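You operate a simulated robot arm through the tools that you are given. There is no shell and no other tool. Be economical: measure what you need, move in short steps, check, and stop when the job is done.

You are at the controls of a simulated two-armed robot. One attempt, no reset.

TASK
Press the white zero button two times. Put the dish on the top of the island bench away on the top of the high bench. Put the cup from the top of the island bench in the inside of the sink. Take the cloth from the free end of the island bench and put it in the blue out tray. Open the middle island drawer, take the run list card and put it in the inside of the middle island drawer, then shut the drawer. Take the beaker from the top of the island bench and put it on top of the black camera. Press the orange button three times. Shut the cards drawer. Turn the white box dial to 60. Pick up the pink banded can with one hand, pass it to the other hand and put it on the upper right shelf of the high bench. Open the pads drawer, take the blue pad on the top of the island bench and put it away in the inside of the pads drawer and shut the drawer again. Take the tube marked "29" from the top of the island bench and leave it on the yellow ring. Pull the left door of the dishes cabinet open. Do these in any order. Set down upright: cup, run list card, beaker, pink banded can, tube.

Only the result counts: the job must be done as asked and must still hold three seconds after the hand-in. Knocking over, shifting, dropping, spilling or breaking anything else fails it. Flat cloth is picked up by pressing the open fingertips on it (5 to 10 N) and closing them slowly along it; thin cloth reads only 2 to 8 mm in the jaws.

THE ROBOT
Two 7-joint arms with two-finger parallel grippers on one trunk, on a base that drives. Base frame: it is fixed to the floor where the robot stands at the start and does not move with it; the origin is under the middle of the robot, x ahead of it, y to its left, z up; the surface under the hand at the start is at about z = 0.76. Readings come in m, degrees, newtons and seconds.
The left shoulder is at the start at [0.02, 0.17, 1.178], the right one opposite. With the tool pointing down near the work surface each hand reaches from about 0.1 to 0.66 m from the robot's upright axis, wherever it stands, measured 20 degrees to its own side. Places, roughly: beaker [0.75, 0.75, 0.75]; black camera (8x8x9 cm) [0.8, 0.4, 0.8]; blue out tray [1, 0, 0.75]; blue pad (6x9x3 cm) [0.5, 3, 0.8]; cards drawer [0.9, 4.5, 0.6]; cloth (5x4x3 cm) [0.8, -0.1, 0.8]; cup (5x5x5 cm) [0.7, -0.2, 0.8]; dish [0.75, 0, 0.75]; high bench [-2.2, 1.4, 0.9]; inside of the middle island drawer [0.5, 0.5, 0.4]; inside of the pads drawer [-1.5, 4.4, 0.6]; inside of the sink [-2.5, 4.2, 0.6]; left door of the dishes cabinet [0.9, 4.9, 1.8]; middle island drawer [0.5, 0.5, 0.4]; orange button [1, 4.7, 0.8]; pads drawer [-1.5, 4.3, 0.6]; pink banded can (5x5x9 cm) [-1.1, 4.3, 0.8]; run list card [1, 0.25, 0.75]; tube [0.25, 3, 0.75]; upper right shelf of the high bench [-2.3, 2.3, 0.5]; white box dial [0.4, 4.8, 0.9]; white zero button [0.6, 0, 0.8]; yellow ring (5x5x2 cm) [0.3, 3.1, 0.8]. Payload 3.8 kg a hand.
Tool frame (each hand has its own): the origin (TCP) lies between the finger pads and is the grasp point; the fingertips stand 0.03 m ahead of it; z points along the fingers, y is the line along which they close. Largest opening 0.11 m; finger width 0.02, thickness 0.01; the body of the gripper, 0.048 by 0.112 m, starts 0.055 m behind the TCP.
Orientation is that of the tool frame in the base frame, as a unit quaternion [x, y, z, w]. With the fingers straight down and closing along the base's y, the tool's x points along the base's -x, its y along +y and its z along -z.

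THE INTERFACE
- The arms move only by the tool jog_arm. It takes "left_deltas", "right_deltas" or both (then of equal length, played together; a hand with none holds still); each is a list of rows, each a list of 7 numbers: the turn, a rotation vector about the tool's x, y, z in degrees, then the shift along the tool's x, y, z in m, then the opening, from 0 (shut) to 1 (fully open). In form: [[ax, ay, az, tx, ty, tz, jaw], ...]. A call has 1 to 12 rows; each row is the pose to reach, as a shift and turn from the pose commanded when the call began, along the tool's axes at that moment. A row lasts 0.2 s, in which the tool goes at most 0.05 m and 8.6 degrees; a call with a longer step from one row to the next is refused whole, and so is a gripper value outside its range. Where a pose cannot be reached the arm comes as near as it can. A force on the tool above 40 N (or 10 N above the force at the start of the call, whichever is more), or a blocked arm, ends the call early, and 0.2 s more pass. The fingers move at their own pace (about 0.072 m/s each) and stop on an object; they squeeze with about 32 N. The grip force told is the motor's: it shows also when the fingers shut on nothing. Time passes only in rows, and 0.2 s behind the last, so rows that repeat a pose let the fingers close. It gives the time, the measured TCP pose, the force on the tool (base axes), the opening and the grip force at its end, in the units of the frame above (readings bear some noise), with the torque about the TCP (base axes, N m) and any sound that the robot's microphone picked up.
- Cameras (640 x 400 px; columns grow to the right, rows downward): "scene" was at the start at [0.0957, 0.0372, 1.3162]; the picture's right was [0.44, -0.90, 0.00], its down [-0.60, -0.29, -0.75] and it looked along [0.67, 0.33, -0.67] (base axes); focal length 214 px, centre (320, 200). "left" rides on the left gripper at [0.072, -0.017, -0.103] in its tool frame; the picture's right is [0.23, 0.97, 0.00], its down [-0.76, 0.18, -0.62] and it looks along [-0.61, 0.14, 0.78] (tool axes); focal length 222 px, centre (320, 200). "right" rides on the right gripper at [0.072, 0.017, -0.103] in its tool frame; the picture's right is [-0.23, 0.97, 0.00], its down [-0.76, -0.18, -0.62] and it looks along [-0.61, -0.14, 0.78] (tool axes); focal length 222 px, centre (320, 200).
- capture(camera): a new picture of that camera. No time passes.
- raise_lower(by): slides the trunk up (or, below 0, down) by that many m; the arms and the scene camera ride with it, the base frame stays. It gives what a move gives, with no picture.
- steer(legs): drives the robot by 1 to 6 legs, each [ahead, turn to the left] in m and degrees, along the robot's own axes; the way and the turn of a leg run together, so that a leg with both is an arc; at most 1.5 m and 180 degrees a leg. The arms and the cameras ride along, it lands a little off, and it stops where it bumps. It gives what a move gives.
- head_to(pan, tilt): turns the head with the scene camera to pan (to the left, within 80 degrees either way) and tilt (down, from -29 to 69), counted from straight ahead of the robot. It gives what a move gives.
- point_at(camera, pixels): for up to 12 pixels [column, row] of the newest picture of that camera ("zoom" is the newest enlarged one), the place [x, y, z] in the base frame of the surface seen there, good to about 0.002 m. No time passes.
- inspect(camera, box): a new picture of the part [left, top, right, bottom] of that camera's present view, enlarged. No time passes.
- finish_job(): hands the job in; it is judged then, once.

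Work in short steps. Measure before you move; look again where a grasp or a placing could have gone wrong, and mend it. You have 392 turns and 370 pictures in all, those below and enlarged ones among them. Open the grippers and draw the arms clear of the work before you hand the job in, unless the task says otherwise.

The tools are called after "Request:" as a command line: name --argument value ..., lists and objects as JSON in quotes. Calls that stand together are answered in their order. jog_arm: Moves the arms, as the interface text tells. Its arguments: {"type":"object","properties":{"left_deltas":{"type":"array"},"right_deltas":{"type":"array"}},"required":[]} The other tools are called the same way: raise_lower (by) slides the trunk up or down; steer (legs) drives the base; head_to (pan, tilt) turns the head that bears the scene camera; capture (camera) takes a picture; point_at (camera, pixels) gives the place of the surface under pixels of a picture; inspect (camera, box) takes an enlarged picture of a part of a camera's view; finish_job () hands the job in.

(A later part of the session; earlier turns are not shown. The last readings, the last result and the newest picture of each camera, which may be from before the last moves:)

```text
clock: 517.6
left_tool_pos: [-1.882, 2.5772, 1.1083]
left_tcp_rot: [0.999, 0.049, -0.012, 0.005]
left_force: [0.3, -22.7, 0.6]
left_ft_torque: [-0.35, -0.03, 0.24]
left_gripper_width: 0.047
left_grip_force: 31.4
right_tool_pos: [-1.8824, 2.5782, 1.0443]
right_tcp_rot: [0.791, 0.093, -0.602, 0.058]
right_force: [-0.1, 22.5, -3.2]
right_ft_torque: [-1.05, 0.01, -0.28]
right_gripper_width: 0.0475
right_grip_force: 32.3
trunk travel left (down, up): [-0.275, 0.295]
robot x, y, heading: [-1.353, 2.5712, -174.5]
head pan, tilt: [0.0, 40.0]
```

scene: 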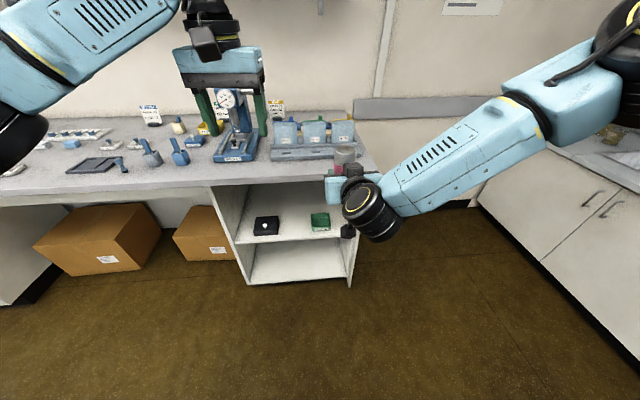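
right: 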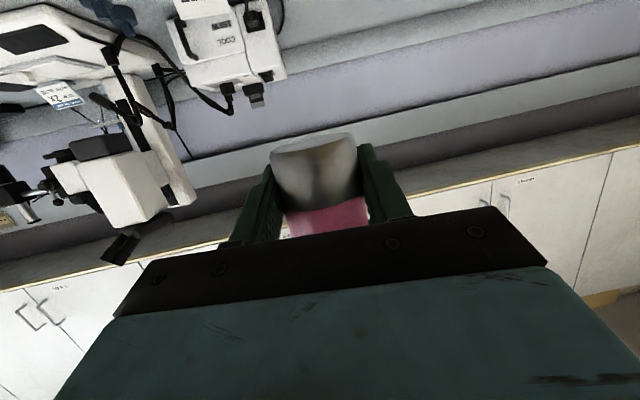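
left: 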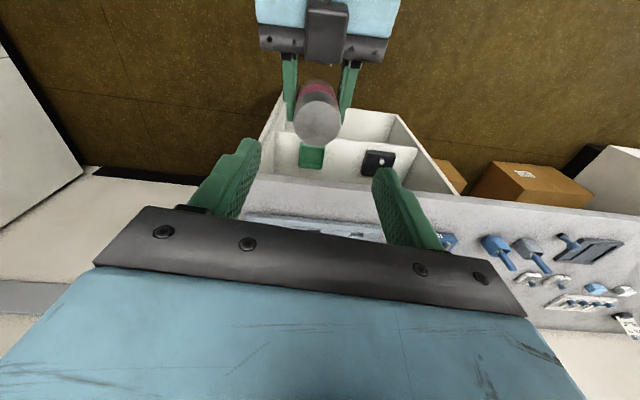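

Both grip (some side load). I relax the left by 3 mm, open the right and back it out along its axis.

Request:
jog_arm --left_deltas '[[0, 0, 0, 0, 0.003, 0, 0.25], [0, 0, 0, 0, 0.003, 0, 0.25], [0, 0, 0, 0, 0.003, 0, 0.25], [0, 0, 0, 0, 0.003, 0, 0.25], [0, 0, 0, 0, 0.003, 0, 0.25], [0, 0, 0, 0, 0.003, 0, 0.25], [0, 0, 0, 0, 0.003, 0, 0.25]]' --right_deltas '[[0, 0, 0, 0, 0, 0, 0.25], [0, 0, 0, 0, 0, 0, 0.45], [0, 0, 0, 0, 0, 0, 0.6], [0, 0, 0, 0, 0, 0, 0.7], [0, 0, 0, 0, 0, -0.03, 0.7], [0, 0, 0, 0, 0, -0.07, 0.7], [0, 0, 0, 0, 0, -0.11, 0.7]]'

Request:
capture --camera "scene"

```text
clock: 519.2
left_tool_pos: [-1.8819, 2.578, 1.1094]
left_tcp_rot: [0.999, 0.047, -0.013, 0.003]
left_force: [-0.2, -0.2, -0.5]
left_ft_torque: [0.0, -0.02, 0.0]
left_gripper_width: 0.0469
left_grip_force: 32.0
right_tool_pos: [-1.7772, 2.6012, 1.0745]
right_tcp_rot: [0.791, 0.095, -0.602, 0.06]
right_force: [0.8, -0.4, 0.1]
right_ft_torque: [0.0, -0.03, 0.01]
right_gripper_width: 0.0768
right_grip_force: 0.1
trunk travel left (down, up): [-0.275, 0.295]
robot x, y, heading: [-1.3589, 2.5717, -174.5]
head pan, tilt: [0.0, 40.0]
```

```text
207 pictures are left
```

scene: 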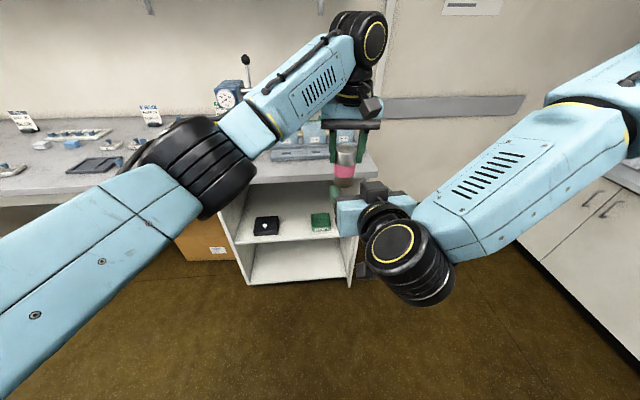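

The left holds the can. I move the right hand aside, reduce its pitch to 45° and test the low reach in free space.

Request:
jog_arm --right_deltas '[[0, 0, 0, 0, -0.03, -0.01, 0.7], [0, 4, 0, 0, -0.06, -0.01, 0.7], [0, 9, 0, 0.03, -0.09, 0, 0.7], [0, 14, 0, 0.06, -0.12, 0.01, 0.7], [0, 19, 0, 0.1, -0.12, 0.03, 0.7], [0, 24, 0, 0.14, -0.12, 0.05, 0.7], [0, 29, 0, 0.18, -0.12, 0.07, 0.7], [0, 30, 0, 0.22, -0.12, 0.1, 0.7], [0, 30, 0, 0.25, -0.12, 0.13, 0.7], [0, 30, 0, 0.25, -0.12, 0.16, 0.7], [0, 30, 0, 0.25, -0.12, 0.19, 0.7]]'

Request:
capture --camera "scene"

```text
clock: 521.6
left_tool_pos: [-1.883, 2.5753, 1.1079]
left_tcp_rot: [0.999, 0.047, -0.012, 0.004]
left_force: [-0.9, 0.0, -0.7]
left_ft_torque: [-0.01, 0.01, 0.0]
left_gripper_width: 0.0469
left_grip_force: 31.8
right_tool_pos: [-1.9176, 2.6979, 0.7852]
right_tcp_rot: [0.919, 0.108, -0.377, 0.033]
right_force: [-0.1, 0.2, -0.6]
right_ft_torque: [0.01, 0.0, -0.01]
right_gripper_width: 0.077
right_grip_force: 0.1
right hand out of reach, approached as far as the arm can: row 1, 2, 3, 8, 9, 10
trunk travel left (down, up): [-0.275, 0.295]
robot x, y, heading: [-1.3531, 2.5733, -174.1]
head pan, tilt: [0.0, 40.0]
```

```text
206 pictures are left
```

scene: 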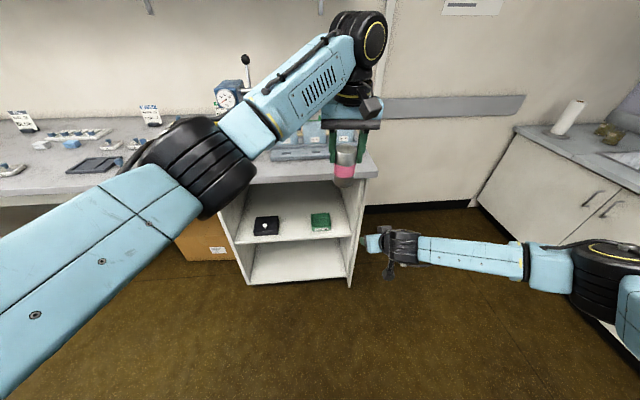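

Elbow-out at 45° pitch reaches low. I stage the right hand at a standoff, then lower the can with the left hand to meet it.

Request:
jog_arm --right_deltas '[[0, 0, 0, -0.012, 0.012, -0.03, 0.7], [0, 0, 0, -0.024, 0.024, -0.06, 0.7], [0, 0, 0, -0.036, 0.038, -0.09, 0.7], [0, 0, 0, -0.05, 0.055, -0.12, 0.7], [0, 0, 0, -0.0645, 0.0768, -0.156, 0.7], [0, 0, 0, -0.0645, 0.0768, -0.156, 0.7]]'

Request:
jog_arm --left_deltas '[[0, 0, 0, -0.008, -0.01, 0.02, 0.25], [0, 0, 0, -0.017, -0.02, 0.05, 0.25], [0, 0, 0, -0.025, -0.03, 0.08, 0.25], [0, 0, 0, -0.033, -0.045, 0.11, 0.25], [0, 0, 0, -0.033, -0.045, 0.14, 0.25], [0, 0, 0, -0.033, -0.045, 0.17, 0.25], [0, 0, 0, -0.033, -0.045, 0.19, 0.25], [0, 0, 0, -0.033, -0.045, 0.19, 0.25]]'

Request:
capture --camera "right"

```text
clock: 523.0
left_tool_pos: [-1.8838, 2.5764, 1.108]
left_tcp_rot: [0.999, 0.047, -0.012, 0.004]
left_force: [0.8, 0.2, -1.2]
left_ft_torque: [0.0, 0.0, 0.02]
left_gripper_width: 0.047
left_grip_force: 32.4
right_tool_pos: [-1.838, 2.6323, 0.9397]
right_tcp_rot: [0.919, 0.108, -0.377, 0.033]
right_force: [-0.5, -0.3, 1.5]
right_ft_torque: [0.01, -0.01, 0.01]
right_gripper_width: 0.0771
right_grip_force: 0.0
trunk travel left (down, up): [-0.275, 0.295]
robot x, y, heading: [-1.3529, 2.5704, -174.0]
head pan, tilt: [0.0, 40.0]
```

```text
clock: 524.8
left_tool_pos: [-1.9106, 2.5974, 0.9218]
left_tcp_rot: [0.999, 0.046, -0.013, 0.003]
left_force: [-0.9, -0.2, 0.0]
left_ft_torque: [0.01, 0.01, -0.01]
left_gripper_width: 0.0473
left_grip_force: 32.1
left hand out of reach, approached as far as the arm can: row 3, 4, 5, 6, 7, 8
right_tool_pos: [-1.8376, 2.6312, 0.9394]
right_tcp_rot: [0.919, 0.108, -0.378, 0.034]
right_force: [0.3, 0.0, -0.4]
right_ft_torque: [-0.03, 0.02, 0.02]
right_gripper_width: 0.0769
right_grip_force: 0.1
trunk travel left (down, up): [-0.275, 0.295]
robot x, y, heading: [-1.3535, 2.571, -174.2]
head pan, tilt: [0.0, 40.0]
```

```text
205 pictures are left
```

right: 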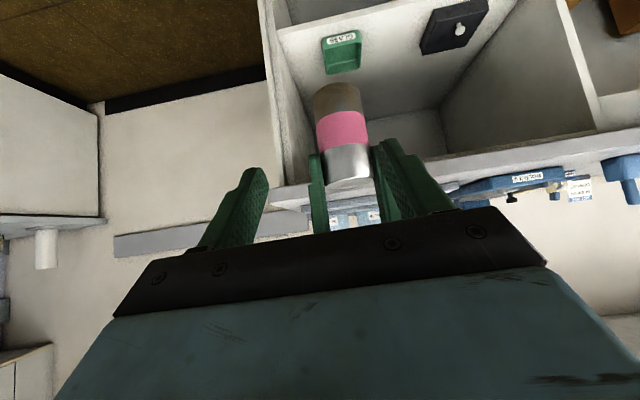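

Can axis at (-1.911,2.597), bottom z≈0.829. I shift the right hand 1.8 cm left and advance 9.4 cm, then close.

Request:
jog_arm --right_deltas '[[0, 0, 0, 0, 0.01, 0, 0.7], [0, 0, 0, 0, 0.018, 0.01, 0.7], [0, 0, 0, 0, 0.018, 0.04, 0.7], [0, 0, 0, 0, 0.018, 0.07, 0.7], [0, 0, 0, 0, 0.018, 0.088, 0.7], [0, 0, 0, 0, 0.018, 0.094, 0.7]]'

Request:
capture --camera "right"

Request:
inspect --camera "scene" --box '[280, 80, 460, 260]'

```text
clock: 526.2
left_tool_pos: [-1.9107, 2.5975, 0.9216]
left_tcp_rot: [0.999, 0.046, -0.012, 0.004]
left_force: [0.5, 0.4, -0.6]
left_ft_torque: [0.0, -0.02, 0.0]
left_gripper_width: 0.0472
left_grip_force: 32.0
right_tool_pos: [-1.899, 2.5996, 0.8724]
right_tcp_rot: [0.92, 0.107, -0.376, 0.033]
right_force: [0.1, 0.4, -0.1]
right_ft_torque: [0.01, -0.02, 0.0]
right_gripper_width: 0.077
right_grip_force: 0.0
trunk travel left (down, up): [-0.275, 0.295]
robot x, y, heading: [-1.3529, 2.57, -174.3]
head pan, tilt: [0.0, 40.0]
```

```text
204 pictures are left
```

right: 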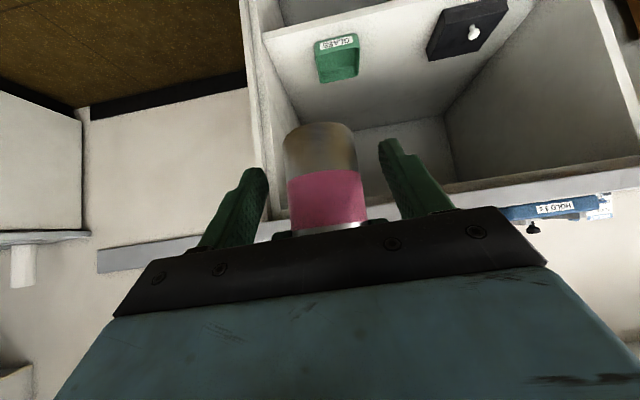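

```text
2.22 times, centred on (370, 170) of scene
```

zoom: 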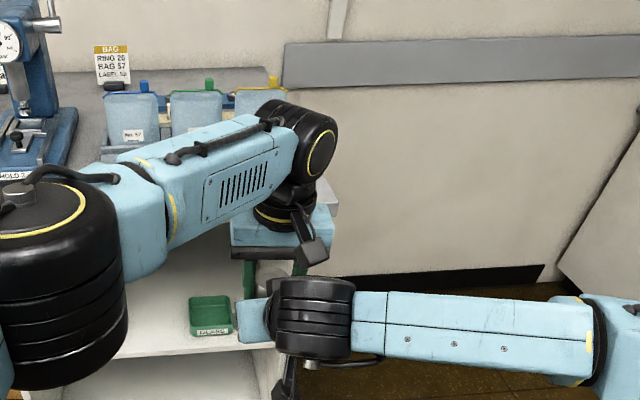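

No contact forces. I close the right hand.

Request:
jog_arm --right_deltas '[[0, 0, 0, 0, 0, 0, 0.6], [0, 0, 0, 0, 0, 0, 0.5], [0, 0, 0, 0, 0, 0, 0.42], [0, 0, 0, 0, 0, 0, 0.35], [0, 0, 0, 0, 0, 0, 0.25], [0, 0, 0, 0, 0, 0, 0.25]]'

Request:
jog_arm --left_deltas '[[0, 0, 0, 0, 0, 0, 0.45], [0, 0, 0, 0, 0, 0, 0.6], [0, 0, 0, 0, 0, 0, 0.7], [0, 0, 0, 0, 0, -0.03, 0.7], [0, 0, 0, 0, 0, -0.07, 0.7], [0, 0, 0, 0, 0, -0.11, 0.7], [0, 0, 0, 0, 0.03, -0.15, 0.7], [0, 0, 0, 0.02, 0.06, -0.18, 0.7], [0, 0, 0, 0.04, 0.1, -0.2, 0.7], [0, 0, 0, 0.07, 0.14, -0.2, 0.7], [0, 0, 0, 0.1, 0.18, -0.2, 0.7]]'

Request:
capture --camera "scene"

```text
clock: 527.6
left_tool_pos: [-1.9108, 2.5974, 0.924]
left_tcp_rot: [0.999, 0.047, -0.012, 0.004]
left_force: [0.6, 0.0, 0.8]
left_ft_torque: [0.59, 0.07, 0.06]
left_gripper_width: 0.0469
left_grip_force: 32.1
right_tool_pos: [-1.8988, 2.6004, 0.8731]
right_tcp_rot: [0.92, 0.107, -0.377, 0.033]
right_force: [-0.6, 0.0, 0.4]
right_ft_torque: [-0.51, -0.12, -0.04]
right_gripper_width: 0.0473
right_grip_force: 31.8
trunk travel left (down, up): [-0.275, 0.295]
robot x, y, heading: [-1.3536, 2.5696, -174.4]
head pan, tilt: [0.0, 40.0]
```

```text
clock: 530.0
left_tool_pos: [-1.7838, 2.4271, 1.123]
left_tcp_rot: [0.999, 0.048, -0.012, 0.003]
left_force: [-0.5, 0.5, 0.6]
left_ft_torque: [-0.02, 0.0, -0.01]
left_gripper_width: 0.0767
left_grip_force: 0.0
right_tool_pos: [-1.8974, 2.5985, 0.8728]
right_tcp_rot: [0.919, 0.108, -0.377, 0.033]
right_force: [0.8, -0.5, 0.3]
right_ft_torque: [-0.02, 0.0, 0.04]
right_gripper_width: 0.047
right_grip_force: 32.7
trunk travel left (down, up): [-0.275, 0.295]
robot x, y, heading: [-1.3533, 2.5681, -174.4]
head pan, tilt: [0.0, 40.0]
```

```text
202 pictures are left
```

scene: 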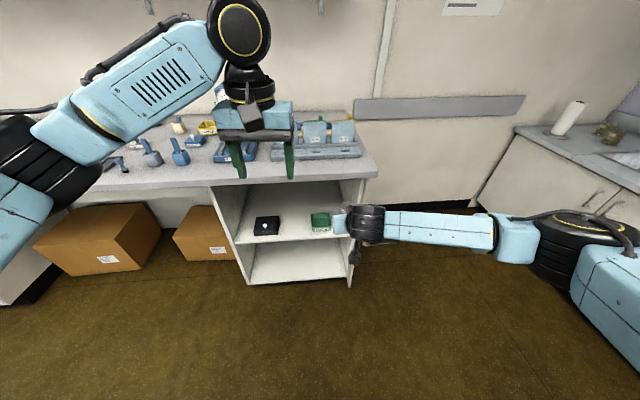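

The can is held at 45° pitch, elbow out. I reposition sideways (away from the bench), then lower the trunk.

Request:
steer --legs '[[0, 90], [0.3, 0], [0, -90]]'

Request:
raise_lower --by -0.27

Request:
capture --camera "scene"

```text
clock: 539.7
left_tool_pos: [-1.7666, 2.1434, 1.1233]
left_tcp_rot: [0.999, 0.032, -0.013, 0.003]
left_force: [-0.3, -0.2, -0.1]
left_ft_torque: [0.05, 0.0, 0.03]
left_gripper_width: 0.077
left_grip_force: 0.0
right_tool_pos: [-1.8753, 2.3164, 0.873]
right_tcp_rot: [0.921, 0.092, -0.377, 0.028]
right_force: [0.9, 0.4, 0.0]
right_ft_torque: [0.02, -0.03, 0.03]
right_gripper_width: 0.0468
right_grip_force: 31.8
trunk travel left (down, up): [-0.275, 0.295]
robot x, y, heading: [-1.3327, 2.2752, -176.1]
head pan, tilt: [0.0, 40.0]
```

```text
clock: 542.5
left_tool_pos: [-1.7661, 2.1427, 0.8532]
left_tcp_rot: [0.999, 0.031, -0.013, 0.004]
left_force: [0.0, 0.7, 0.6]
left_ft_torque: [0.0, 0.0, -0.01]
left_gripper_width: 0.0772
left_grip_force: 0.0
right_tool_pos: [-1.8752, 2.3168, 0.6019]
right_tcp_rot: [0.921, 0.093, -0.377, 0.028]
right_force: [-0.3, 0.1, -0.6]
right_ft_torque: [0.02, -0.04, 0.02]
right_gripper_width: 0.0466
right_grip_force: 32.1
trunk travel left (down, up): [-0.005, 0.565]
robot x, y, heading: [-1.3297, 2.2692, -176.1]
head pan, tilt: [0.0, 40.0]
```

```text
201 pictures are left
```

scene: 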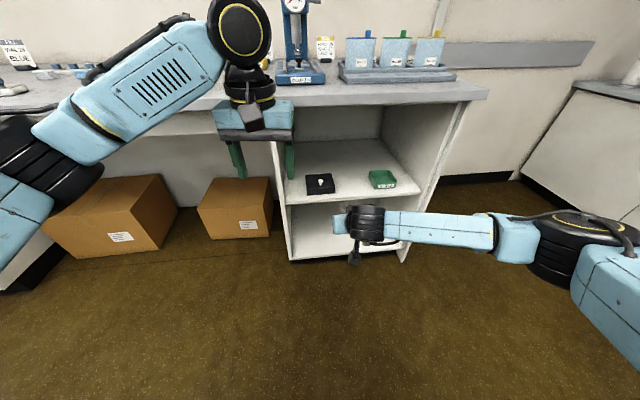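

I raise and tuck the left hand, and shift the can 6.5 cm right and 4 cm down in line with the gap.

Request:
jog_arm --right_deltas '[[0, 0, 0, 0.01, -0.016, 0.005, 0.25], [0, 0, 0, 0.02, -0.032, 0.011, 0.25], [0, 0, 0, 0.03, -0.048, 0.017, 0.25], [0, 0, 0, 0.039, -0.063, 0.022, 0.25], [0, 0, 0, 0.039, -0.063, 0.022, 0.25]]' --left_deltas '[[0, 0, 0, 0.02, 0, -0.03, 0.7], [0, 0, 0, 0.04, 0, -0.07, 0.7], [0, 0, 0, 0.06, 0, -0.11, 0.7], [0, 0, 0, 0.08, 0, -0.15, 0.7], [0, 0, 0, 0.08, 0, -0.19, 0.7]]'

Request:
steer --legs '[[0.17, 0]]'

Request:
capture --camera "scene"

Request:
capture --camera "right"

```text
clock: 543.6
left_tool_pos: [-1.6811, 2.1502, 1.0393]
left_tcp_rot: [0.999, 0.031, -0.012, 0.004]
left_force: [-0.1, 0.2, -0.5]
left_ft_torque: [-0.01, 0.0, 0.01]
left_gripper_width: 0.0771
left_grip_force: 0.0
right_tool_pos: [-1.8755, 2.3817, 0.5598]
right_tcp_rot: [0.921, 0.093, -0.377, 0.027]
right_force: [0.1, -0.1, -0.4]
right_ft_torque: [0.02, -0.02, 0.02]
right_gripper_width: 0.047
right_grip_force: 32.9
trunk travel left (down, up): [-0.005, 0.565]
robot x, y, heading: [-1.3311, 2.2731, -176.1]
head pan, tilt: [0.0, 40.0]
```

```text
clock: 545.1
left_tool_pos: [-1.8494, 2.1387, 1.0396]
left_tcp_rot: [0.999, 0.031, -0.012, 0.004]
left_force: [-0.5, -0.7, -0.4]
left_ft_torque: [0.01, 0.03, 0.03]
left_gripper_width: 0.0771
left_grip_force: 0.1
right_tool_pos: [-2.0454, 2.369, 0.5597]
right_tcp_rot: [0.921, 0.094, -0.377, 0.028]
right_force: [0.1, 0.0, -0.5]
right_ft_torque: [0.0, -0.05, -0.01]
right_gripper_width: 0.0467
right_grip_force: 31.8
trunk travel left (down, up): [-0.005, 0.565]
robot x, y, heading: [-1.4986, 2.2597, -175.7]
head pan, tilt: [0.0, 40.0]
```

```text
200 pictures are left
```

scene: 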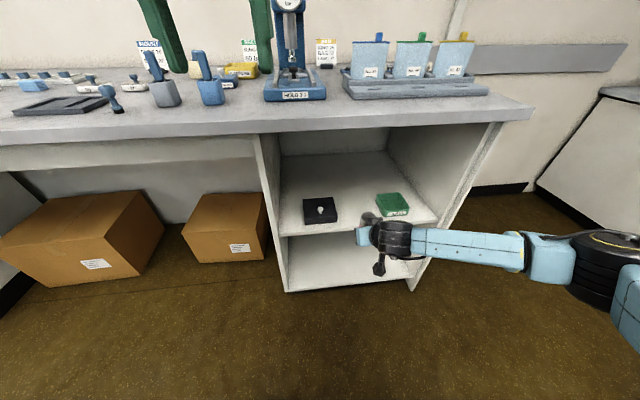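

```text
199 pictures are left
```

right: 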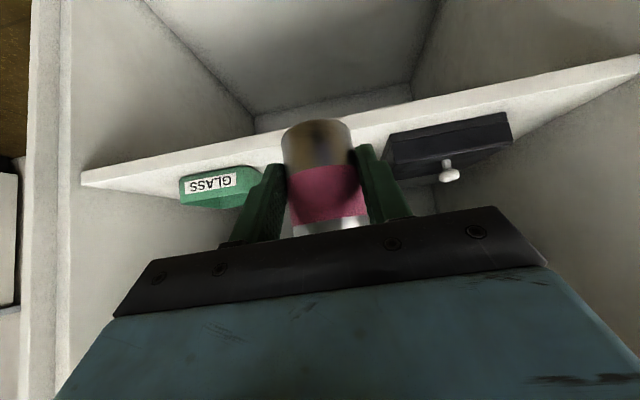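

The can lines up with the gap between the green and black boxes. I drive 0.15 m further in.

Request:
steer --legs '[[0.15, 0]]'

Request:
capture --camera "right"

Request:
inspect --camera "scene" --box '[260, 150, 460, 290]'

```text
clock: 546.5
left_tool_pos: [-2.0032, 2.1273, 1.0395]
left_tcp_rot: [0.999, 0.033, -0.013, 0.004]
left_force: [1.0, 0.0, 0.1]
left_ft_torque: [0.03, 0.04, -0.01]
left_gripper_width: 0.077
left_grip_force: 0.0
right_tool_pos: [-2.1966, 2.3571, 0.5599]
right_tcp_rot: [0.92, 0.094, -0.378, 0.028]
right_force: [0.3, -0.4, 1.0]
right_ft_torque: [0.01, -0.02, 0.01]
right_gripper_width: 0.047
right_grip_force: 31.9
trunk travel left (down, up): [-0.005, 0.565]
robot x, y, heading: [-1.6515, 2.2453, -176.1]
head pan, tilt: [0.0, 40.0]
```

```text
198 pictures are left
```

right: 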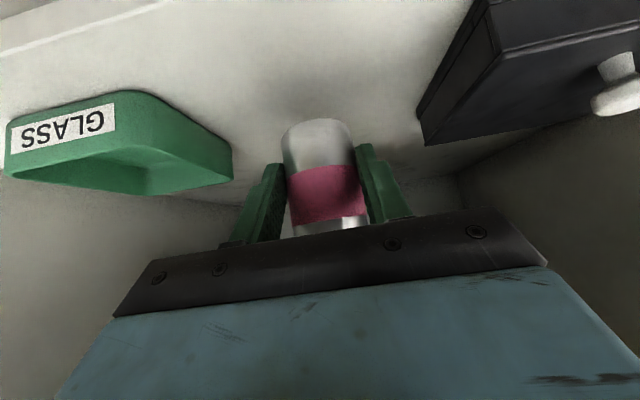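

```text
2.86 times, centred on (360, 220) of scene
```

zoom: 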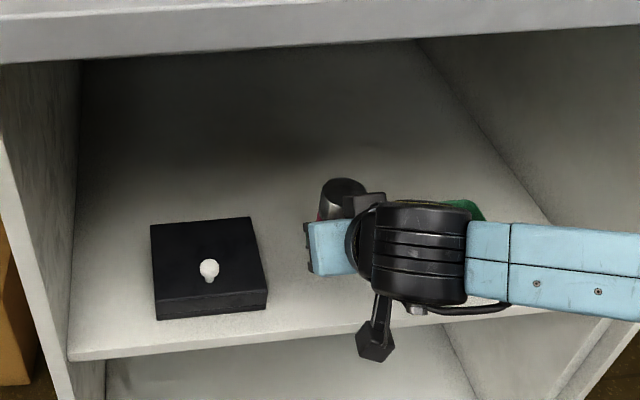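

I lower the last 2.8 cm in small steps.

Request:
jog_arm --right_deltas '[[0, 0, 0, 0.007, 0, 0.007, 0.25], [0, 0, 0, 0.014, 0, 0.0143, 0.25], [0, 0, 0, 0.0175, 0, 0.018, 0.25], [0, 0, 0, 0.0185, 0, 0.019, 0.25]]'

```text
clock: 547.5
left_tool_pos: [-2.0036, 2.1274, 1.0401]
left_tcp_rot: [0.999, 0.033, -0.013, 0.004]
left_force: [0.2, 1.0, 0.3]
left_ft_torque: [0.0, 0.01, 0.0]
left_gripper_width: 0.0769
left_grip_force: 0.0
right_tool_pos: [-2.196, 2.3579, 0.533]
right_tcp_rot: [0.921, 0.095, -0.377, 0.028]
right_force: [-0.3, 0.3, 0.6]
right_ft_torque: [0.0, -0.04, -0.01]
right_gripper_width: 0.0469
right_grip_force: 32.1
trunk travel left (down, up): [-0.005, 0.565]
robot x, y, heading: [-1.6529, 2.2527, -176.0]
head pan, tilt: [0.0, 40.0]
```

Request:
jog_arm --right_deltas '[[0, 0, 0, 0.0007, 0, 0.0007, 0.25], [0, 0, 0, 0.0014, 0, 0.0014, 0.25], [0, 0, 0, 0.0018, 0, 0.0018, 0.25], [0, 0, 0, 0.0018, 0, 0.0018, 0.25]]'

```text
clock: 548.5
left_tool_pos: [-2.0031, 2.1263, 1.0391]
left_tcp_rot: [0.999, 0.033, -0.012, 0.003]
left_force: [0.3, 0.3, 0.0]
left_ft_torque: [-0.03, 0.02, 0.0]
left_gripper_width: 0.077
left_grip_force: 0.1
right_tool_pos: [-2.1969, 2.3594, 0.5327]
right_tcp_rot: [0.921, 0.095, -0.377, 0.028]
right_force: [0.9, 0.0, 1.7]
right_ft_torque: [-0.06, -0.04, 0.01]
right_gripper_width: 0.0468
right_grip_force: 32.0
trunk travel left (down, up): [-0.005, 0.565]
robot x, y, heading: [-1.6492, 2.2527, -176.1]
head pan, tilt: [0.0, 40.0]
```

Request:
jog_arm --right_deltas '[[0, 0, 0, 0.0007, 0, 0.0007, 0.25], [0, 0, 0, 0.0014, 0, 0.0014, 0.25], [0, 0, 0, 0.0014, 0, 0.0014, 0.25]]'

```text
clock: 549.3
left_tool_pos: [-2.0013, 2.1265, 1.0393]
left_tcp_rot: [0.999, 0.033, -0.013, 0.004]
left_force: [0.8, -0.1, 0.8]
left_ft_torque: [-0.01, 0.02, 0.01]
left_gripper_width: 0.0769
left_grip_force: 0.0
right_tool_pos: [-2.1968, 2.3578, 0.5327]
right_tcp_rot: [0.92, 0.095, -0.379, 0.028]
right_force: [2.8, 3.2, 13.7]
right_ft_torque: [-0.1, -0.08, 0.01]
right_gripper_width: 0.0469
right_grip_force: 31.9
trunk travel left (down, up): [-0.005, 0.565]
robot x, y, heading: [-1.6542, 2.2483, -176.1]
head pan, tilt: [0.0, 40.0]
```

Contact (14 N). I ease, open, and withdraw along the tool axis.

Request:
jog_arm --right_deltas '[[0, 0, 0, -0.0008, 0, -0.0008, 0.25], [0, 0, 0, -0.0008, 0, -0.0008, 0.45], [0, 0, 0, -0.0008, 0, -0.0008, 0.6], [0, 0, 0, -0.0008, 0, -0.0008, 0.65], [0, 0, 0, 0, 0, -0.02, 0.65], [0, 0, 0, 0, 0, -0.05, 0.65], [0, 0, 0, 0.02, 0, -0.08, 0.65], [0, 0, 0, 0.04, 0, -0.1, 0.65]]'

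Request:
capture --camera "right"

Request:
inspect --camera "scene" --box '[260, 150, 460, 290]'

```text
clock: 551.1
left_tool_pos: [-2.0033, 2.1278, 1.04]
left_tcp_rot: [0.999, 0.031, -0.013, 0.005]
left_force: [-0.2, 0.0, 0.2]
left_ft_torque: [-0.04, 0.0, -0.03]
left_gripper_width: 0.077
left_grip_force: 0.0
right_tool_pos: [-2.1192, 2.374, 0.5734]
right_tcp_rot: [0.922, 0.094, -0.376, 0.029]
right_force: [-0.5, 0.3, -1.2]
right_ft_torque: [-0.05, 0.01, 0.03]
right_gripper_width: 0.0716
right_grip_force: 0.2
right hand out of reach, approached as far as the arm can: row 8
trunk travel left (down, up): [-0.005, 0.565]
robot x, y, heading: [-1.6504, 2.248, -175.9]
head pan, tilt: [0.0, 40.0]
```

```text
196 pictures are left
```

right: 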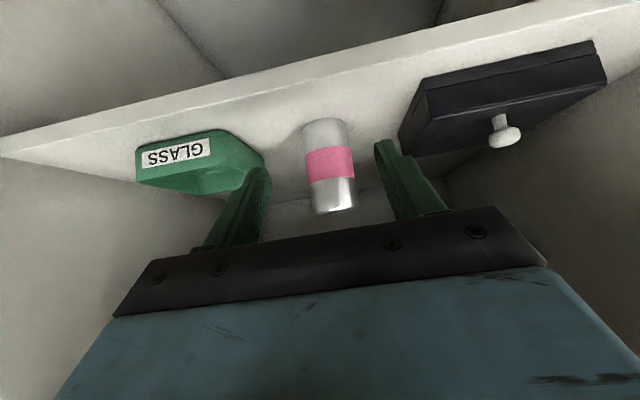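

```text
2.86 times, centred on (360, 220) of scene
```

zoom: 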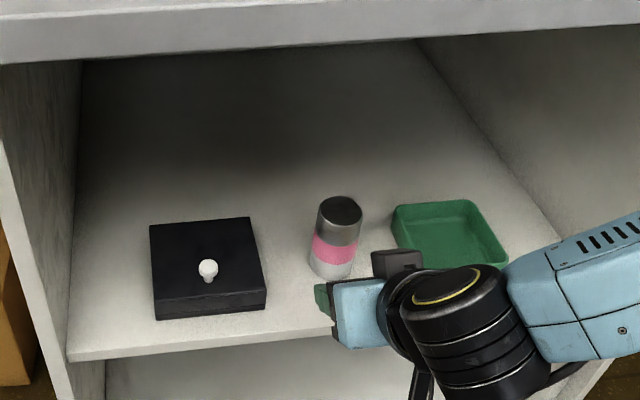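

Can stands upright on the upper right shelf. I back out, raise the trunk and return the right hand to tool-down.

Request:
steer --legs '[[-0.35, 0]]'

Request:
raise_lower --by 0.27

Request:
jog_arm --right_deltas '[[0, 6, 0, -0.02, -0.01, -0.02, 0.8], [0, 12, 0, -0.04, -0.02, -0.04, 0.9], [0, 18, 0, -0.06, -0.03, -0.06, 1], [0, 24, 0, -0.08, -0.05, -0.08, 1], [0, 30, 0, -0.1, -0.07, -0.1, 1], [0, 36, 0, -0.12, -0.09, -0.12, 1], [0, 42, 0, -0.14, -0.1, -0.14, 1], [0, 45, 0, -0.15, -0.1, -0.15, 1]]'

Request:
capture --camera "scene"

```text
clock: 553.3
left_tool_pos: [-1.6622, 2.1511, 1.0387]
left_tcp_rot: [0.999, 0.032, -0.014, 0.005]
left_force: [-0.9, -1.1, -0.1]
left_ft_torque: [0.03, 0.0, 0.0]
left_gripper_width: 0.077
left_grip_force: 0.0
right_tool_pos: [-1.7781, 2.3975, 0.5722]
right_tcp_rot: [0.921, 0.093, -0.376, 0.026]
right_force: [1.0, -0.7, -0.6]
right_ft_torque: [-0.04, 0.03, 0.01]
right_gripper_width: 0.0713
right_grip_force: 0.0
trunk travel left (down, up): [-0.005, 0.565]
robot x, y, heading: [-1.3086, 2.2733, -175.9]
head pan, tilt: [0.0, 40.0]
```

```text
clock: 556.1
left_tool_pos: [-1.6616, 2.1522, 1.3091]
left_tcp_rot: [0.999, 0.032, -0.012, 0.003]
left_force: [0.7, 0.3, -0.5]
left_ft_torque: [0.0, -0.01, 0.02]
left_gripper_width: 0.077
left_grip_force: 0.0
right_tool_pos: [-1.7781, 2.3965, 0.8427]
right_tcp_rot: [0.921, 0.094, -0.376, 0.028]
right_force: [-0.1, 0.2, 1.0]
right_ft_torque: [-0.03, -0.03, -0.02]
right_gripper_width: 0.0713
right_grip_force: 0.1
trunk travel left (down, up): [-0.275, 0.295]
robot x, y, heading: [-1.3122, 2.2785, -176.1]
head pan, tilt: [0.0, 40.0]
```

```text
clock: 557.9
left_tool_pos: [-1.6625, 2.1517, 1.3093]
left_tcp_rot: [0.999, 0.033, -0.012, 0.004]
left_force: [-0.3, -0.2, -0.5]
left_ft_torque: [0.04, -0.01, 0.02]
left_gripper_width: 0.0768
left_grip_force: 0.0
right_tool_pos: [-1.8, 2.491, 1.0556]
right_tcp_rot: [0.995, 0.098, 0.006, -0.01]
right_force: [-0.4, -0.1, 0.7]
right_ft_torque: [-0.02, 0.0, 0.03]
right_gripper_width: 0.1103
right_grip_force: 0.0
trunk travel left (down, up): [-0.275, 0.295]
robot x, y, heading: [-1.3152, 2.2712, -176.1]
head pan, tilt: [0.0, 40.0]
```

```text
194 pictures are left
```

scene: 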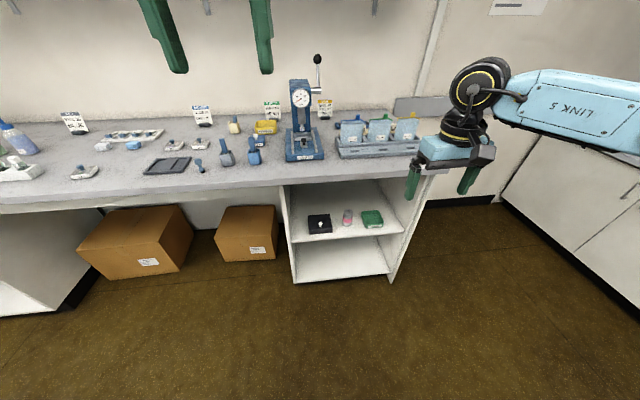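

Both arms are healthy. Next the island's other end (tube, ring, blue pad near (0.3–0.5,3)). I turn toward it and look.

Request:
jog_arm --left_deltas '[[0, 0, 0, -0.02, 0.03, 0.04, 1], [0, 0, 0, -0.04, 0.06, 0.08, 1], [0, 0, 0, -0.06, 0.08, 0.12, 1], [0, 0, 0, -0.08, 0.1, 0.16, 1], [0, 0, 0, -0.08, 0.1, 0.2, 1]]'

Request:
steer --legs '[[-0.1, 0], [0, -155]]'

Request:
head_to --pan 0 --tilt 20

Request:
capture --camera "scene"

```text
refused: row 1 steps farther than a row can; nothing moved
```

```text
clock: 565.5
left_tool_pos: [-0.9421, 2.5335, 1.31]
left_tcp_rot: [-0.239, 0.971, 0.006, 0.011]
left_force: [0.0, 0.0, -0.5]
left_ft_torque: [-0.01, 0.03, 0.0]
left_gripper_width: 0.0771
left_grip_force: 0.1
right_tool_pos: [-0.6792, 2.2797, 1.0543]
right_tcp_rot: [-0.3, 0.954, -0.011, -0.003]
right_force: [0.2, -0.8, 0.3]
right_ft_torque: [0.0, 0.01, 0.01]
right_gripper_width: 0.11
right_grip_force: 0.1
trunk travel left (down, up): [-0.275, 0.295]
robot x, y, heading: [-1.2129, 2.2748, 27.8]
head pan, tilt: [0.0, 40.0]
```

```text
clock: 566.3
left_tool_pos: [-0.9416, 2.5332, 1.3092]
left_tcp_rot: [-0.237, 0.971, 0.007, 0.012]
left_force: [-1.3, 0.4, 0.7]
left_ft_torque: [0.01, -0.04, -0.02]
left_gripper_width: 0.0772
left_grip_force: 0.0
right_tool_pos: [-0.6785, 2.2786, 1.0556]
right_tcp_rot: [-0.301, 0.953, -0.011, -0.003]
right_force: [0.1, 0.2, -0.1]
right_ft_torque: [0.02, 0.02, 0.02]
right_gripper_width: 0.1101
right_grip_force: 0.0
trunk travel left (down, up): [-0.275, 0.295]
robot x, y, heading: [-1.2122, 2.2786, 27.9]
head pan, tilt: [0.0, 20.0]
```

```text
193 pictures are left
```

scene: 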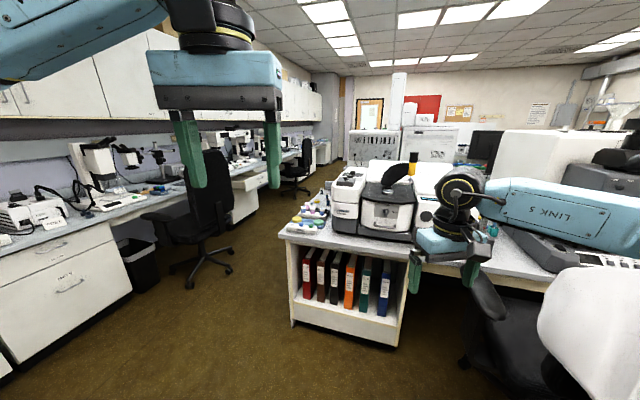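

I see the island's corner ahead with coloured tubes at (313,212). I zoom and measure.

Request:
inspect --camera "scene" --box '[270, 130, 440, 260]'

Request:
point_at --camera "scene" --pixels '[[290, 236], [400, 260], [340, 205], [313, 210], [325, 197], [395, 260], [500, 255], [330, 345], [480, 300], [215, 285]]'

```text
3.08 times, centred on (355, 195) of scene
```

zoom: 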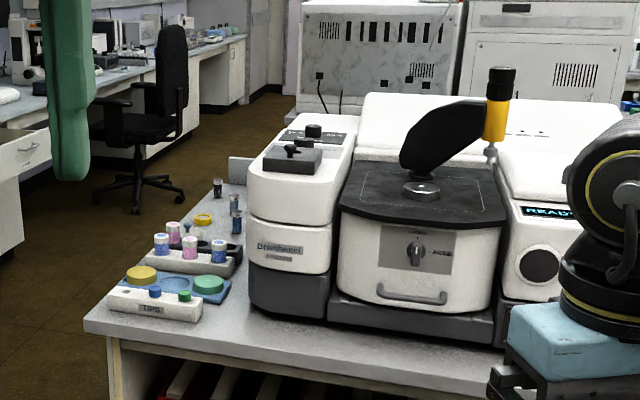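

```text
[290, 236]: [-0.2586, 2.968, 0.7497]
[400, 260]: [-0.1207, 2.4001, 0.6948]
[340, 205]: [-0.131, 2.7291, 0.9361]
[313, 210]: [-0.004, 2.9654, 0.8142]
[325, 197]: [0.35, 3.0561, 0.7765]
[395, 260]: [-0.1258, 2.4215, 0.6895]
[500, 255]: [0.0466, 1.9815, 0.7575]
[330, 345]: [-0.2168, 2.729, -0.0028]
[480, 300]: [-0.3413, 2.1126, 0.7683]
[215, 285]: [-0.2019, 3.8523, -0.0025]
```

Island corner is at (-0.26,2.97). I drive around into the aisle along its end, in two parts.

Request:
steer --legs '[[0, 34], [1.27, 0], [0, -53]]'

Request:
capture --camera "scene"

```text
clock: 576.7
left_tool_pos: [-0.2694, 3.5629, 1.3094]
left_tcp_rot: [-0.082, 0.997, 0.005, 0.012]
left_force: [0.0, -0.4, -0.4]
left_ft_torque: [0.02, -0.03, 0.0]
left_gripper_width: 0.0768
left_grip_force: 0.0
right_tool_pos: [-0.0991, 3.2401, 1.0551]
right_tcp_rot: [-0.146, 0.989, -0.011, -0.005]
right_force: [0.4, -0.8, 0.2]
right_ft_torque: [0.03, 0.02, 0.0]
right_gripper_width: 0.1101
right_grip_force: 0.0
trunk travel left (down, up): [-0.275, 0.295]
robot x, y, heading: [-0.6084, 3.4044, 9.9]
head pan, tilt: [0.0, 20.0]
```

```text
191 pictures are left
```

scene: 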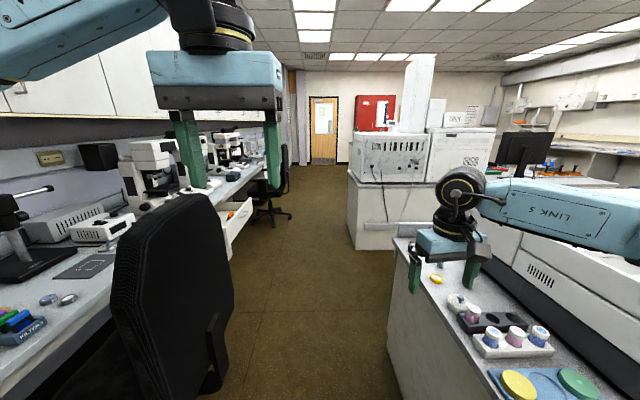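

The chair back is near on the left; I measure the gap before driving.

Request:
point_at --camera "scene" --pixels '[[225, 300], [230, 240], [200, 205], [395, 300], [430, 380], [400, 245], [215, 370], [228, 350], [240, 215]]'

Request:
head_to --pan -30 --tilt 35

Request:
capture --camera "scene"

```text
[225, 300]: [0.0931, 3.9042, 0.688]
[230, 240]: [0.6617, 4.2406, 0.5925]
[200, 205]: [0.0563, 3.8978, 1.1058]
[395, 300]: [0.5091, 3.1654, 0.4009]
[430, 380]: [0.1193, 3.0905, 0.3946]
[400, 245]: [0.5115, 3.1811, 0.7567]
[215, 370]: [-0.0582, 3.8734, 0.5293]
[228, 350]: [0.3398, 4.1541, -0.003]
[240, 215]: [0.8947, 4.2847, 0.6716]
```

```text
clock: 577.6
left_tool_pos: [-0.2705, 3.563, 1.3086]
left_tcp_rot: [-0.082, 0.997, 0.005, 0.013]
left_force: [-0.2, -0.7, -0.3]
left_ft_torque: [-0.03, -0.04, -0.02]
left_gripper_width: 0.0772
left_grip_force: 0.1
right_tool_pos: [-0.0995, 3.2402, 1.0549]
right_tcp_rot: [-0.147, 0.989, -0.011, -0.005]
right_force: [0.0, 0.5, -1.0]
right_ft_torque: [0.0, 0.03, 0.01]
right_gripper_width: 0.1098
right_grip_force: 0.1
trunk travel left (down, up): [-0.275, 0.295]
robot x, y, heading: [-0.6036, 3.4115, 9.9]
head pan, tilt: [-30.0, 35.0]
```

```text
190 pictures are left
```

scene: 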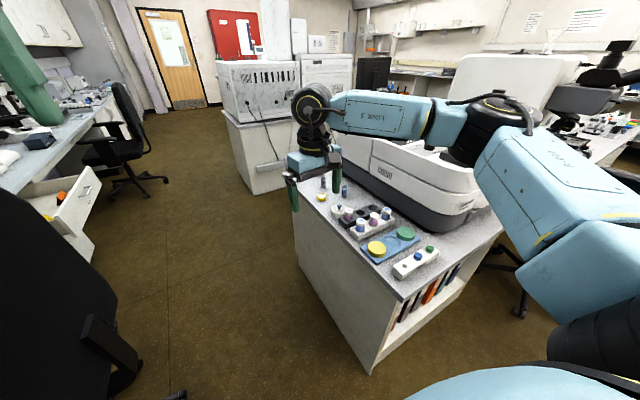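

Gap is ~0.75 m between chair (y 3.9) and island (y 3.1). I raise the trunk so elbows clear the chair back, drive in and turn to face the island.

Request:
raise_lower --by 0.27

Request:
steer --legs '[[0, -4], [0.85, 0], [0, -85]]'

Request:
head_to --pan 0 --tilt 50

Request:
capture --camera "scene"

```text
clock: 580.4
left_tool_pos: [-0.2693, 3.5643, 1.581]
left_tcp_rot: [-0.082, 0.997, 0.005, 0.014]
left_force: [0.8, 0.2, -0.4]
left_ft_torque: [-0.03, -0.01, -0.01]
left_gripper_width: 0.0771
left_grip_force: 0.0
right_tool_pos: [-0.0998, 3.2387, 1.3239]
right_tcp_rot: [-0.147, 0.989, -0.01, -0.004]
right_force: [0.1, 0.0, 0.1]
right_ft_torque: [0.0, -0.01, 0.01]
right_gripper_width: 0.1098
right_grip_force: 0.0
trunk travel left (down, up): [-0.545, 0.025]
robot x, y, heading: [-0.6087, 3.4085, 9.6]
head pan, tilt: [-30.0, 35.0]
```

```text
clock: 588.9
left_tool_pos: [0.4153, 3.1668, 1.5794]
left_tcp_rot: [0.626, 0.78, -0.005, 0.012]
left_force: [0.2, -0.9, 0.2]
left_ft_torque: [-0.01, -0.02, -0.03]
left_gripper_width: 0.077
left_grip_force: 0.1
right_tool_pos: [0.1004, 2.9787, 1.3239]
right_tcp_rot: [0.574, 0.819, -0.005, -0.011]
right_force: [-1.0, 0.0, 0.0]
right_ft_torque: [-0.02, -0.05, -0.01]
right_gripper_width: 0.1097
right_grip_force: 0.0
trunk travel left (down, up): [-0.545, 0.025]
robot x, y, heading: [0.2426, 3.4947, -77.4]
head pan, tilt: [-30.0, 35.0]
```

```text
clock: 589.9
left_tool_pos: [0.4156, 3.1658, 1.5793]
left_tcp_rot: [0.626, 0.78, -0.006, 0.012]
left_force: [-0.1, -0.6, 0.1]
left_ft_torque: [0.0, 0.0, 0.02]
left_gripper_width: 0.0769
left_grip_force: 0.0
right_tool_pos: [0.1025, 2.9799, 1.325]
right_tcp_rot: [0.575, 0.818, -0.005, -0.011]
right_force: [0.1, -0.1, 0.2]
right_ft_torque: [0.02, -0.02, 0.02]
right_gripper_width: 0.1101
right_grip_force: 0.2
trunk travel left (down, up): [-0.545, 0.025]
robot x, y, heading: [0.2423, 3.4948, -77.2]
head pan, tilt: [0.0, 50.0]
```

```text
189 pictures are left
```

scene: 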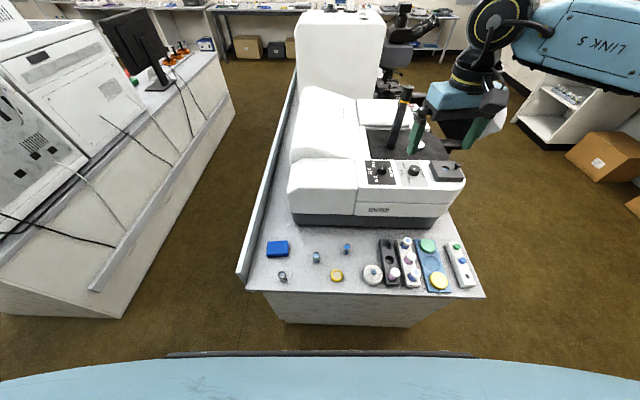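

Good overview: pad at (277,248), tubes near (316,258)/(347,249)/(282,276), ring at (336,275). I zoom in to find tube "29".

Request:
inspect --camera "scene" --box '[250, 230, 380, 300]'

Request:
capture --camera "right"

```text
4.92 times, centred on (315, 265) of scene
```

zoom: 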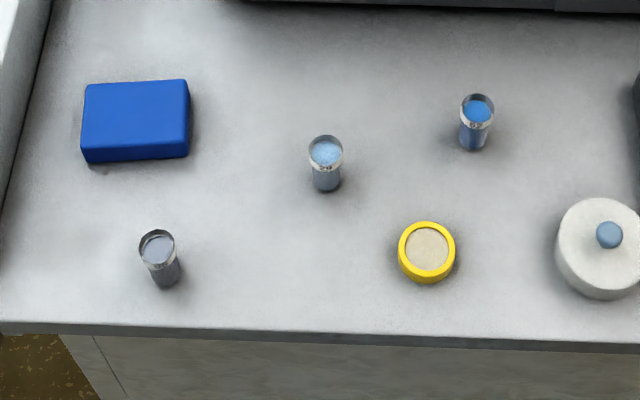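

```text
187 pictures are left
```

right: 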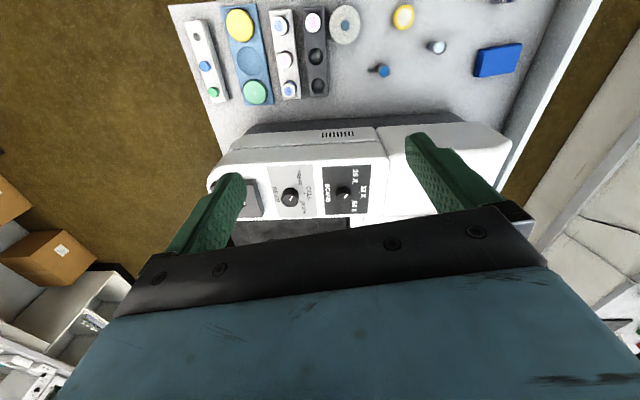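

Request:
inspect --camera "scene" --box '[300, 240, 360, 275]'

Request:
inspect --camera "scene" --box '[265, 255, 330, 295]'

Request:
point_at --camera "scene" --pixels '[[316, 255], [347, 246], [282, 273], [336, 275], [336, 283], [277, 244], [267, 240], [287, 240], [267, 254], [288, 252], [372, 270], [340, 205]]'

```text
10.67 times, centred on (330, 258) of scene
```

zoom: 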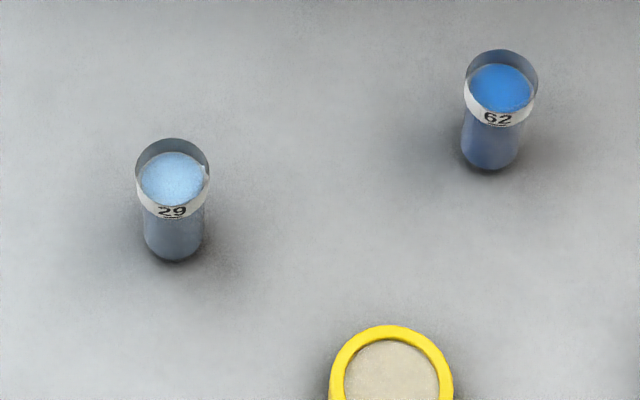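

```text
9.85 times, centred on (298, 275) of scene
```

zoom: 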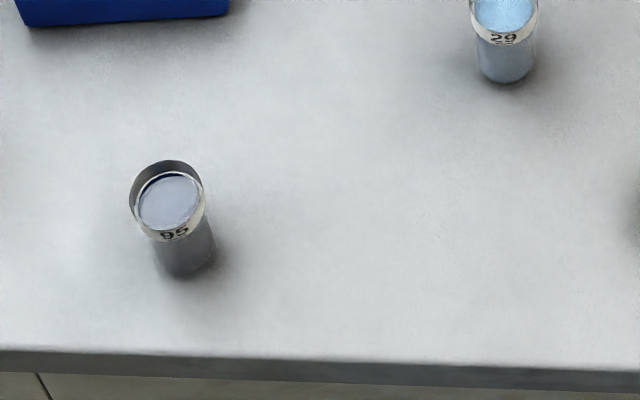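

```text
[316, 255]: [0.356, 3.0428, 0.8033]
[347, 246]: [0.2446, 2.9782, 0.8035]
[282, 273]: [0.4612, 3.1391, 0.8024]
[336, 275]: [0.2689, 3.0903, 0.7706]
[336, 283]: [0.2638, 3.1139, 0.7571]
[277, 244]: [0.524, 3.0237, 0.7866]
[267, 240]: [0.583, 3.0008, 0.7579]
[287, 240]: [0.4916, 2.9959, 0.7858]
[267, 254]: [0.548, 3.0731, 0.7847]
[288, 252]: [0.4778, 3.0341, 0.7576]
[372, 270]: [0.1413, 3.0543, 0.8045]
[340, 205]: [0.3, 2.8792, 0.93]
```

Tube "29" is the middle one at (0.356,3.043), top z≈0.805; ring centre (0.269,3.09). I pull the right hand back from the instrument, then lower the trunk.

Request:
jog_arm --right_deltas '[[0, 0, 0, 0.04, 0, 0, 1], [0, 0, 0, 0.08, 0, 0, 1], [0, 0, 0, 0.12, 0, 0, 1], [0, 0, 0, 0.16, -0.01, 0, 1], [0, 0, 0, 0.2, -0.03, 0, 1]]' --left_deltas '[[0, 0, 0, 0, 0, 0.04, 1], [0, 0, 0, 0, 0, 0.08, 1], [0, 0, 0, 0, 0, 0.12, 1], [0, 0, 0, 0, 0, 0.16, 1], [0, 0, 0, 0, 0, 0.2, 1]]'

Request:
raise_lower --by -0.25

Request:
capture --camera "scene"

Request:
capture --camera "left"

```text
clock: 591.1
left_tool_pos: [0.4165, 3.1641, 1.3795]
left_tcp_rot: [0.626, 0.779, -0.006, 0.013]
left_force: [-0.4, 0.4, -1.1]
left_ft_torque: [-0.06, -0.01, 0.0]
left_gripper_width: 0.1098
left_grip_force: 0.0
right_tool_pos: [0.0053, 3.1577, 1.3252]
right_tcp_rot: [0.574, 0.818, -0.006, -0.01]
right_force: [-0.5, 0.1, -0.2]
right_ft_torque: [-0.02, -0.05, -0.03]
right_gripper_width: 0.1097
right_grip_force: 0.0
trunk travel left (down, up): [-0.545, 0.025]
robot x, y, heading: [0.2425, 3.4929, -77.3]
head pan, tilt: [0.0, 50.0]
```

```text
clock: 593.6
left_tool_pos: [0.4177, 3.161, 1.1303]
left_tcp_rot: [0.626, 0.78, -0.006, 0.011]
left_force: [-0.4, 0.2, -1.3]
left_ft_torque: [-0.01, 0.02, 0.02]
left_gripper_width: 0.1098
left_grip_force: 0.1
right_tool_pos: [0.0058, 3.156, 1.0763]
right_tcp_rot: [0.574, 0.819, -0.006, -0.011]
right_force: [0.8, 0.0, 0.1]
right_ft_torque: [0.05, -0.05, 0.01]
right_gripper_width: 0.1101
right_grip_force: 0.0
trunk travel left (down, up): [-0.295, 0.275]
robot x, y, heading: [0.2392, 3.4934, -77.3]
head pan, tilt: [0.0, 50.0]
```

```text
184 pictures are left
```

scene: 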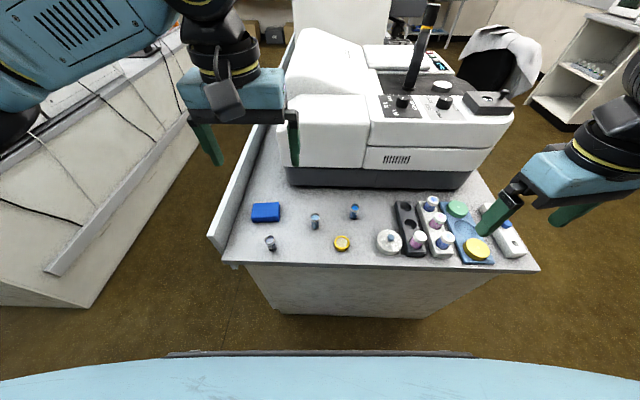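

```text
183 pictures are left
```

left: 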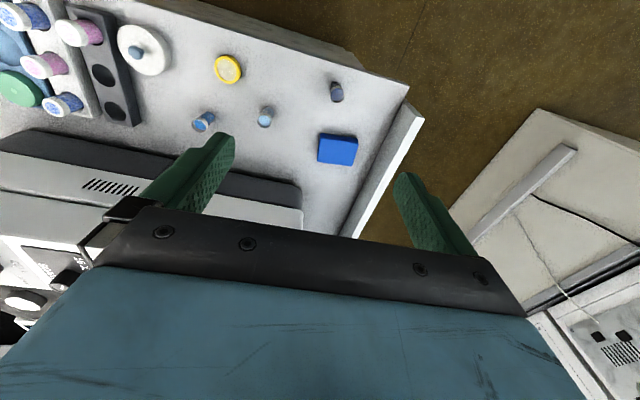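

I measure tube 29 and ring from the left camera (tube top near (266,112), ring (228,69)).

Request:
inspect --camera "left" --box '[180, 40, 380, 180]'

Request:
point_at --camera "zoom" --pixels '[[270, 218], [262, 230], [278, 232], [270, 205], [272, 245], [138, 85], [138, 60], [138, 112], [112, 85], [165, 85], [450, 300], [405, 300]]'

```text
2.86 times, centred on (280, 110) of left
```

zoom: 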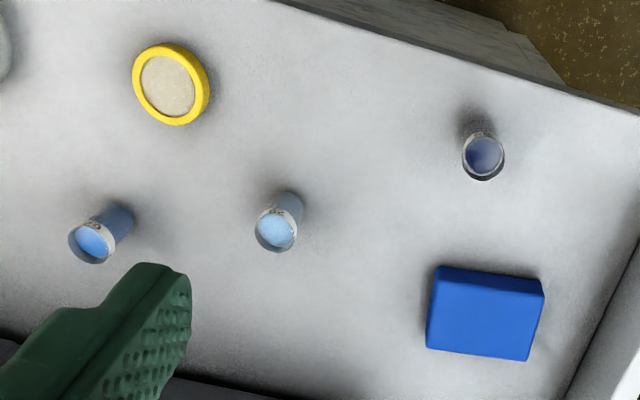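

```text
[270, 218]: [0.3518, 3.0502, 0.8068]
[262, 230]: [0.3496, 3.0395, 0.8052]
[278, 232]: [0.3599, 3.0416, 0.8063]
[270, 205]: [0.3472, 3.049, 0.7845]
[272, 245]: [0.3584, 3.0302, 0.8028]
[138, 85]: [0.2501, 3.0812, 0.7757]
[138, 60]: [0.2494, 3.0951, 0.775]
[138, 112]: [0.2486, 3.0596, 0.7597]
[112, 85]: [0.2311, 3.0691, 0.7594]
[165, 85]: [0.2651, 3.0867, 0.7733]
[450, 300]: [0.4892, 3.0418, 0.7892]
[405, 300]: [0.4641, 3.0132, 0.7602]
```

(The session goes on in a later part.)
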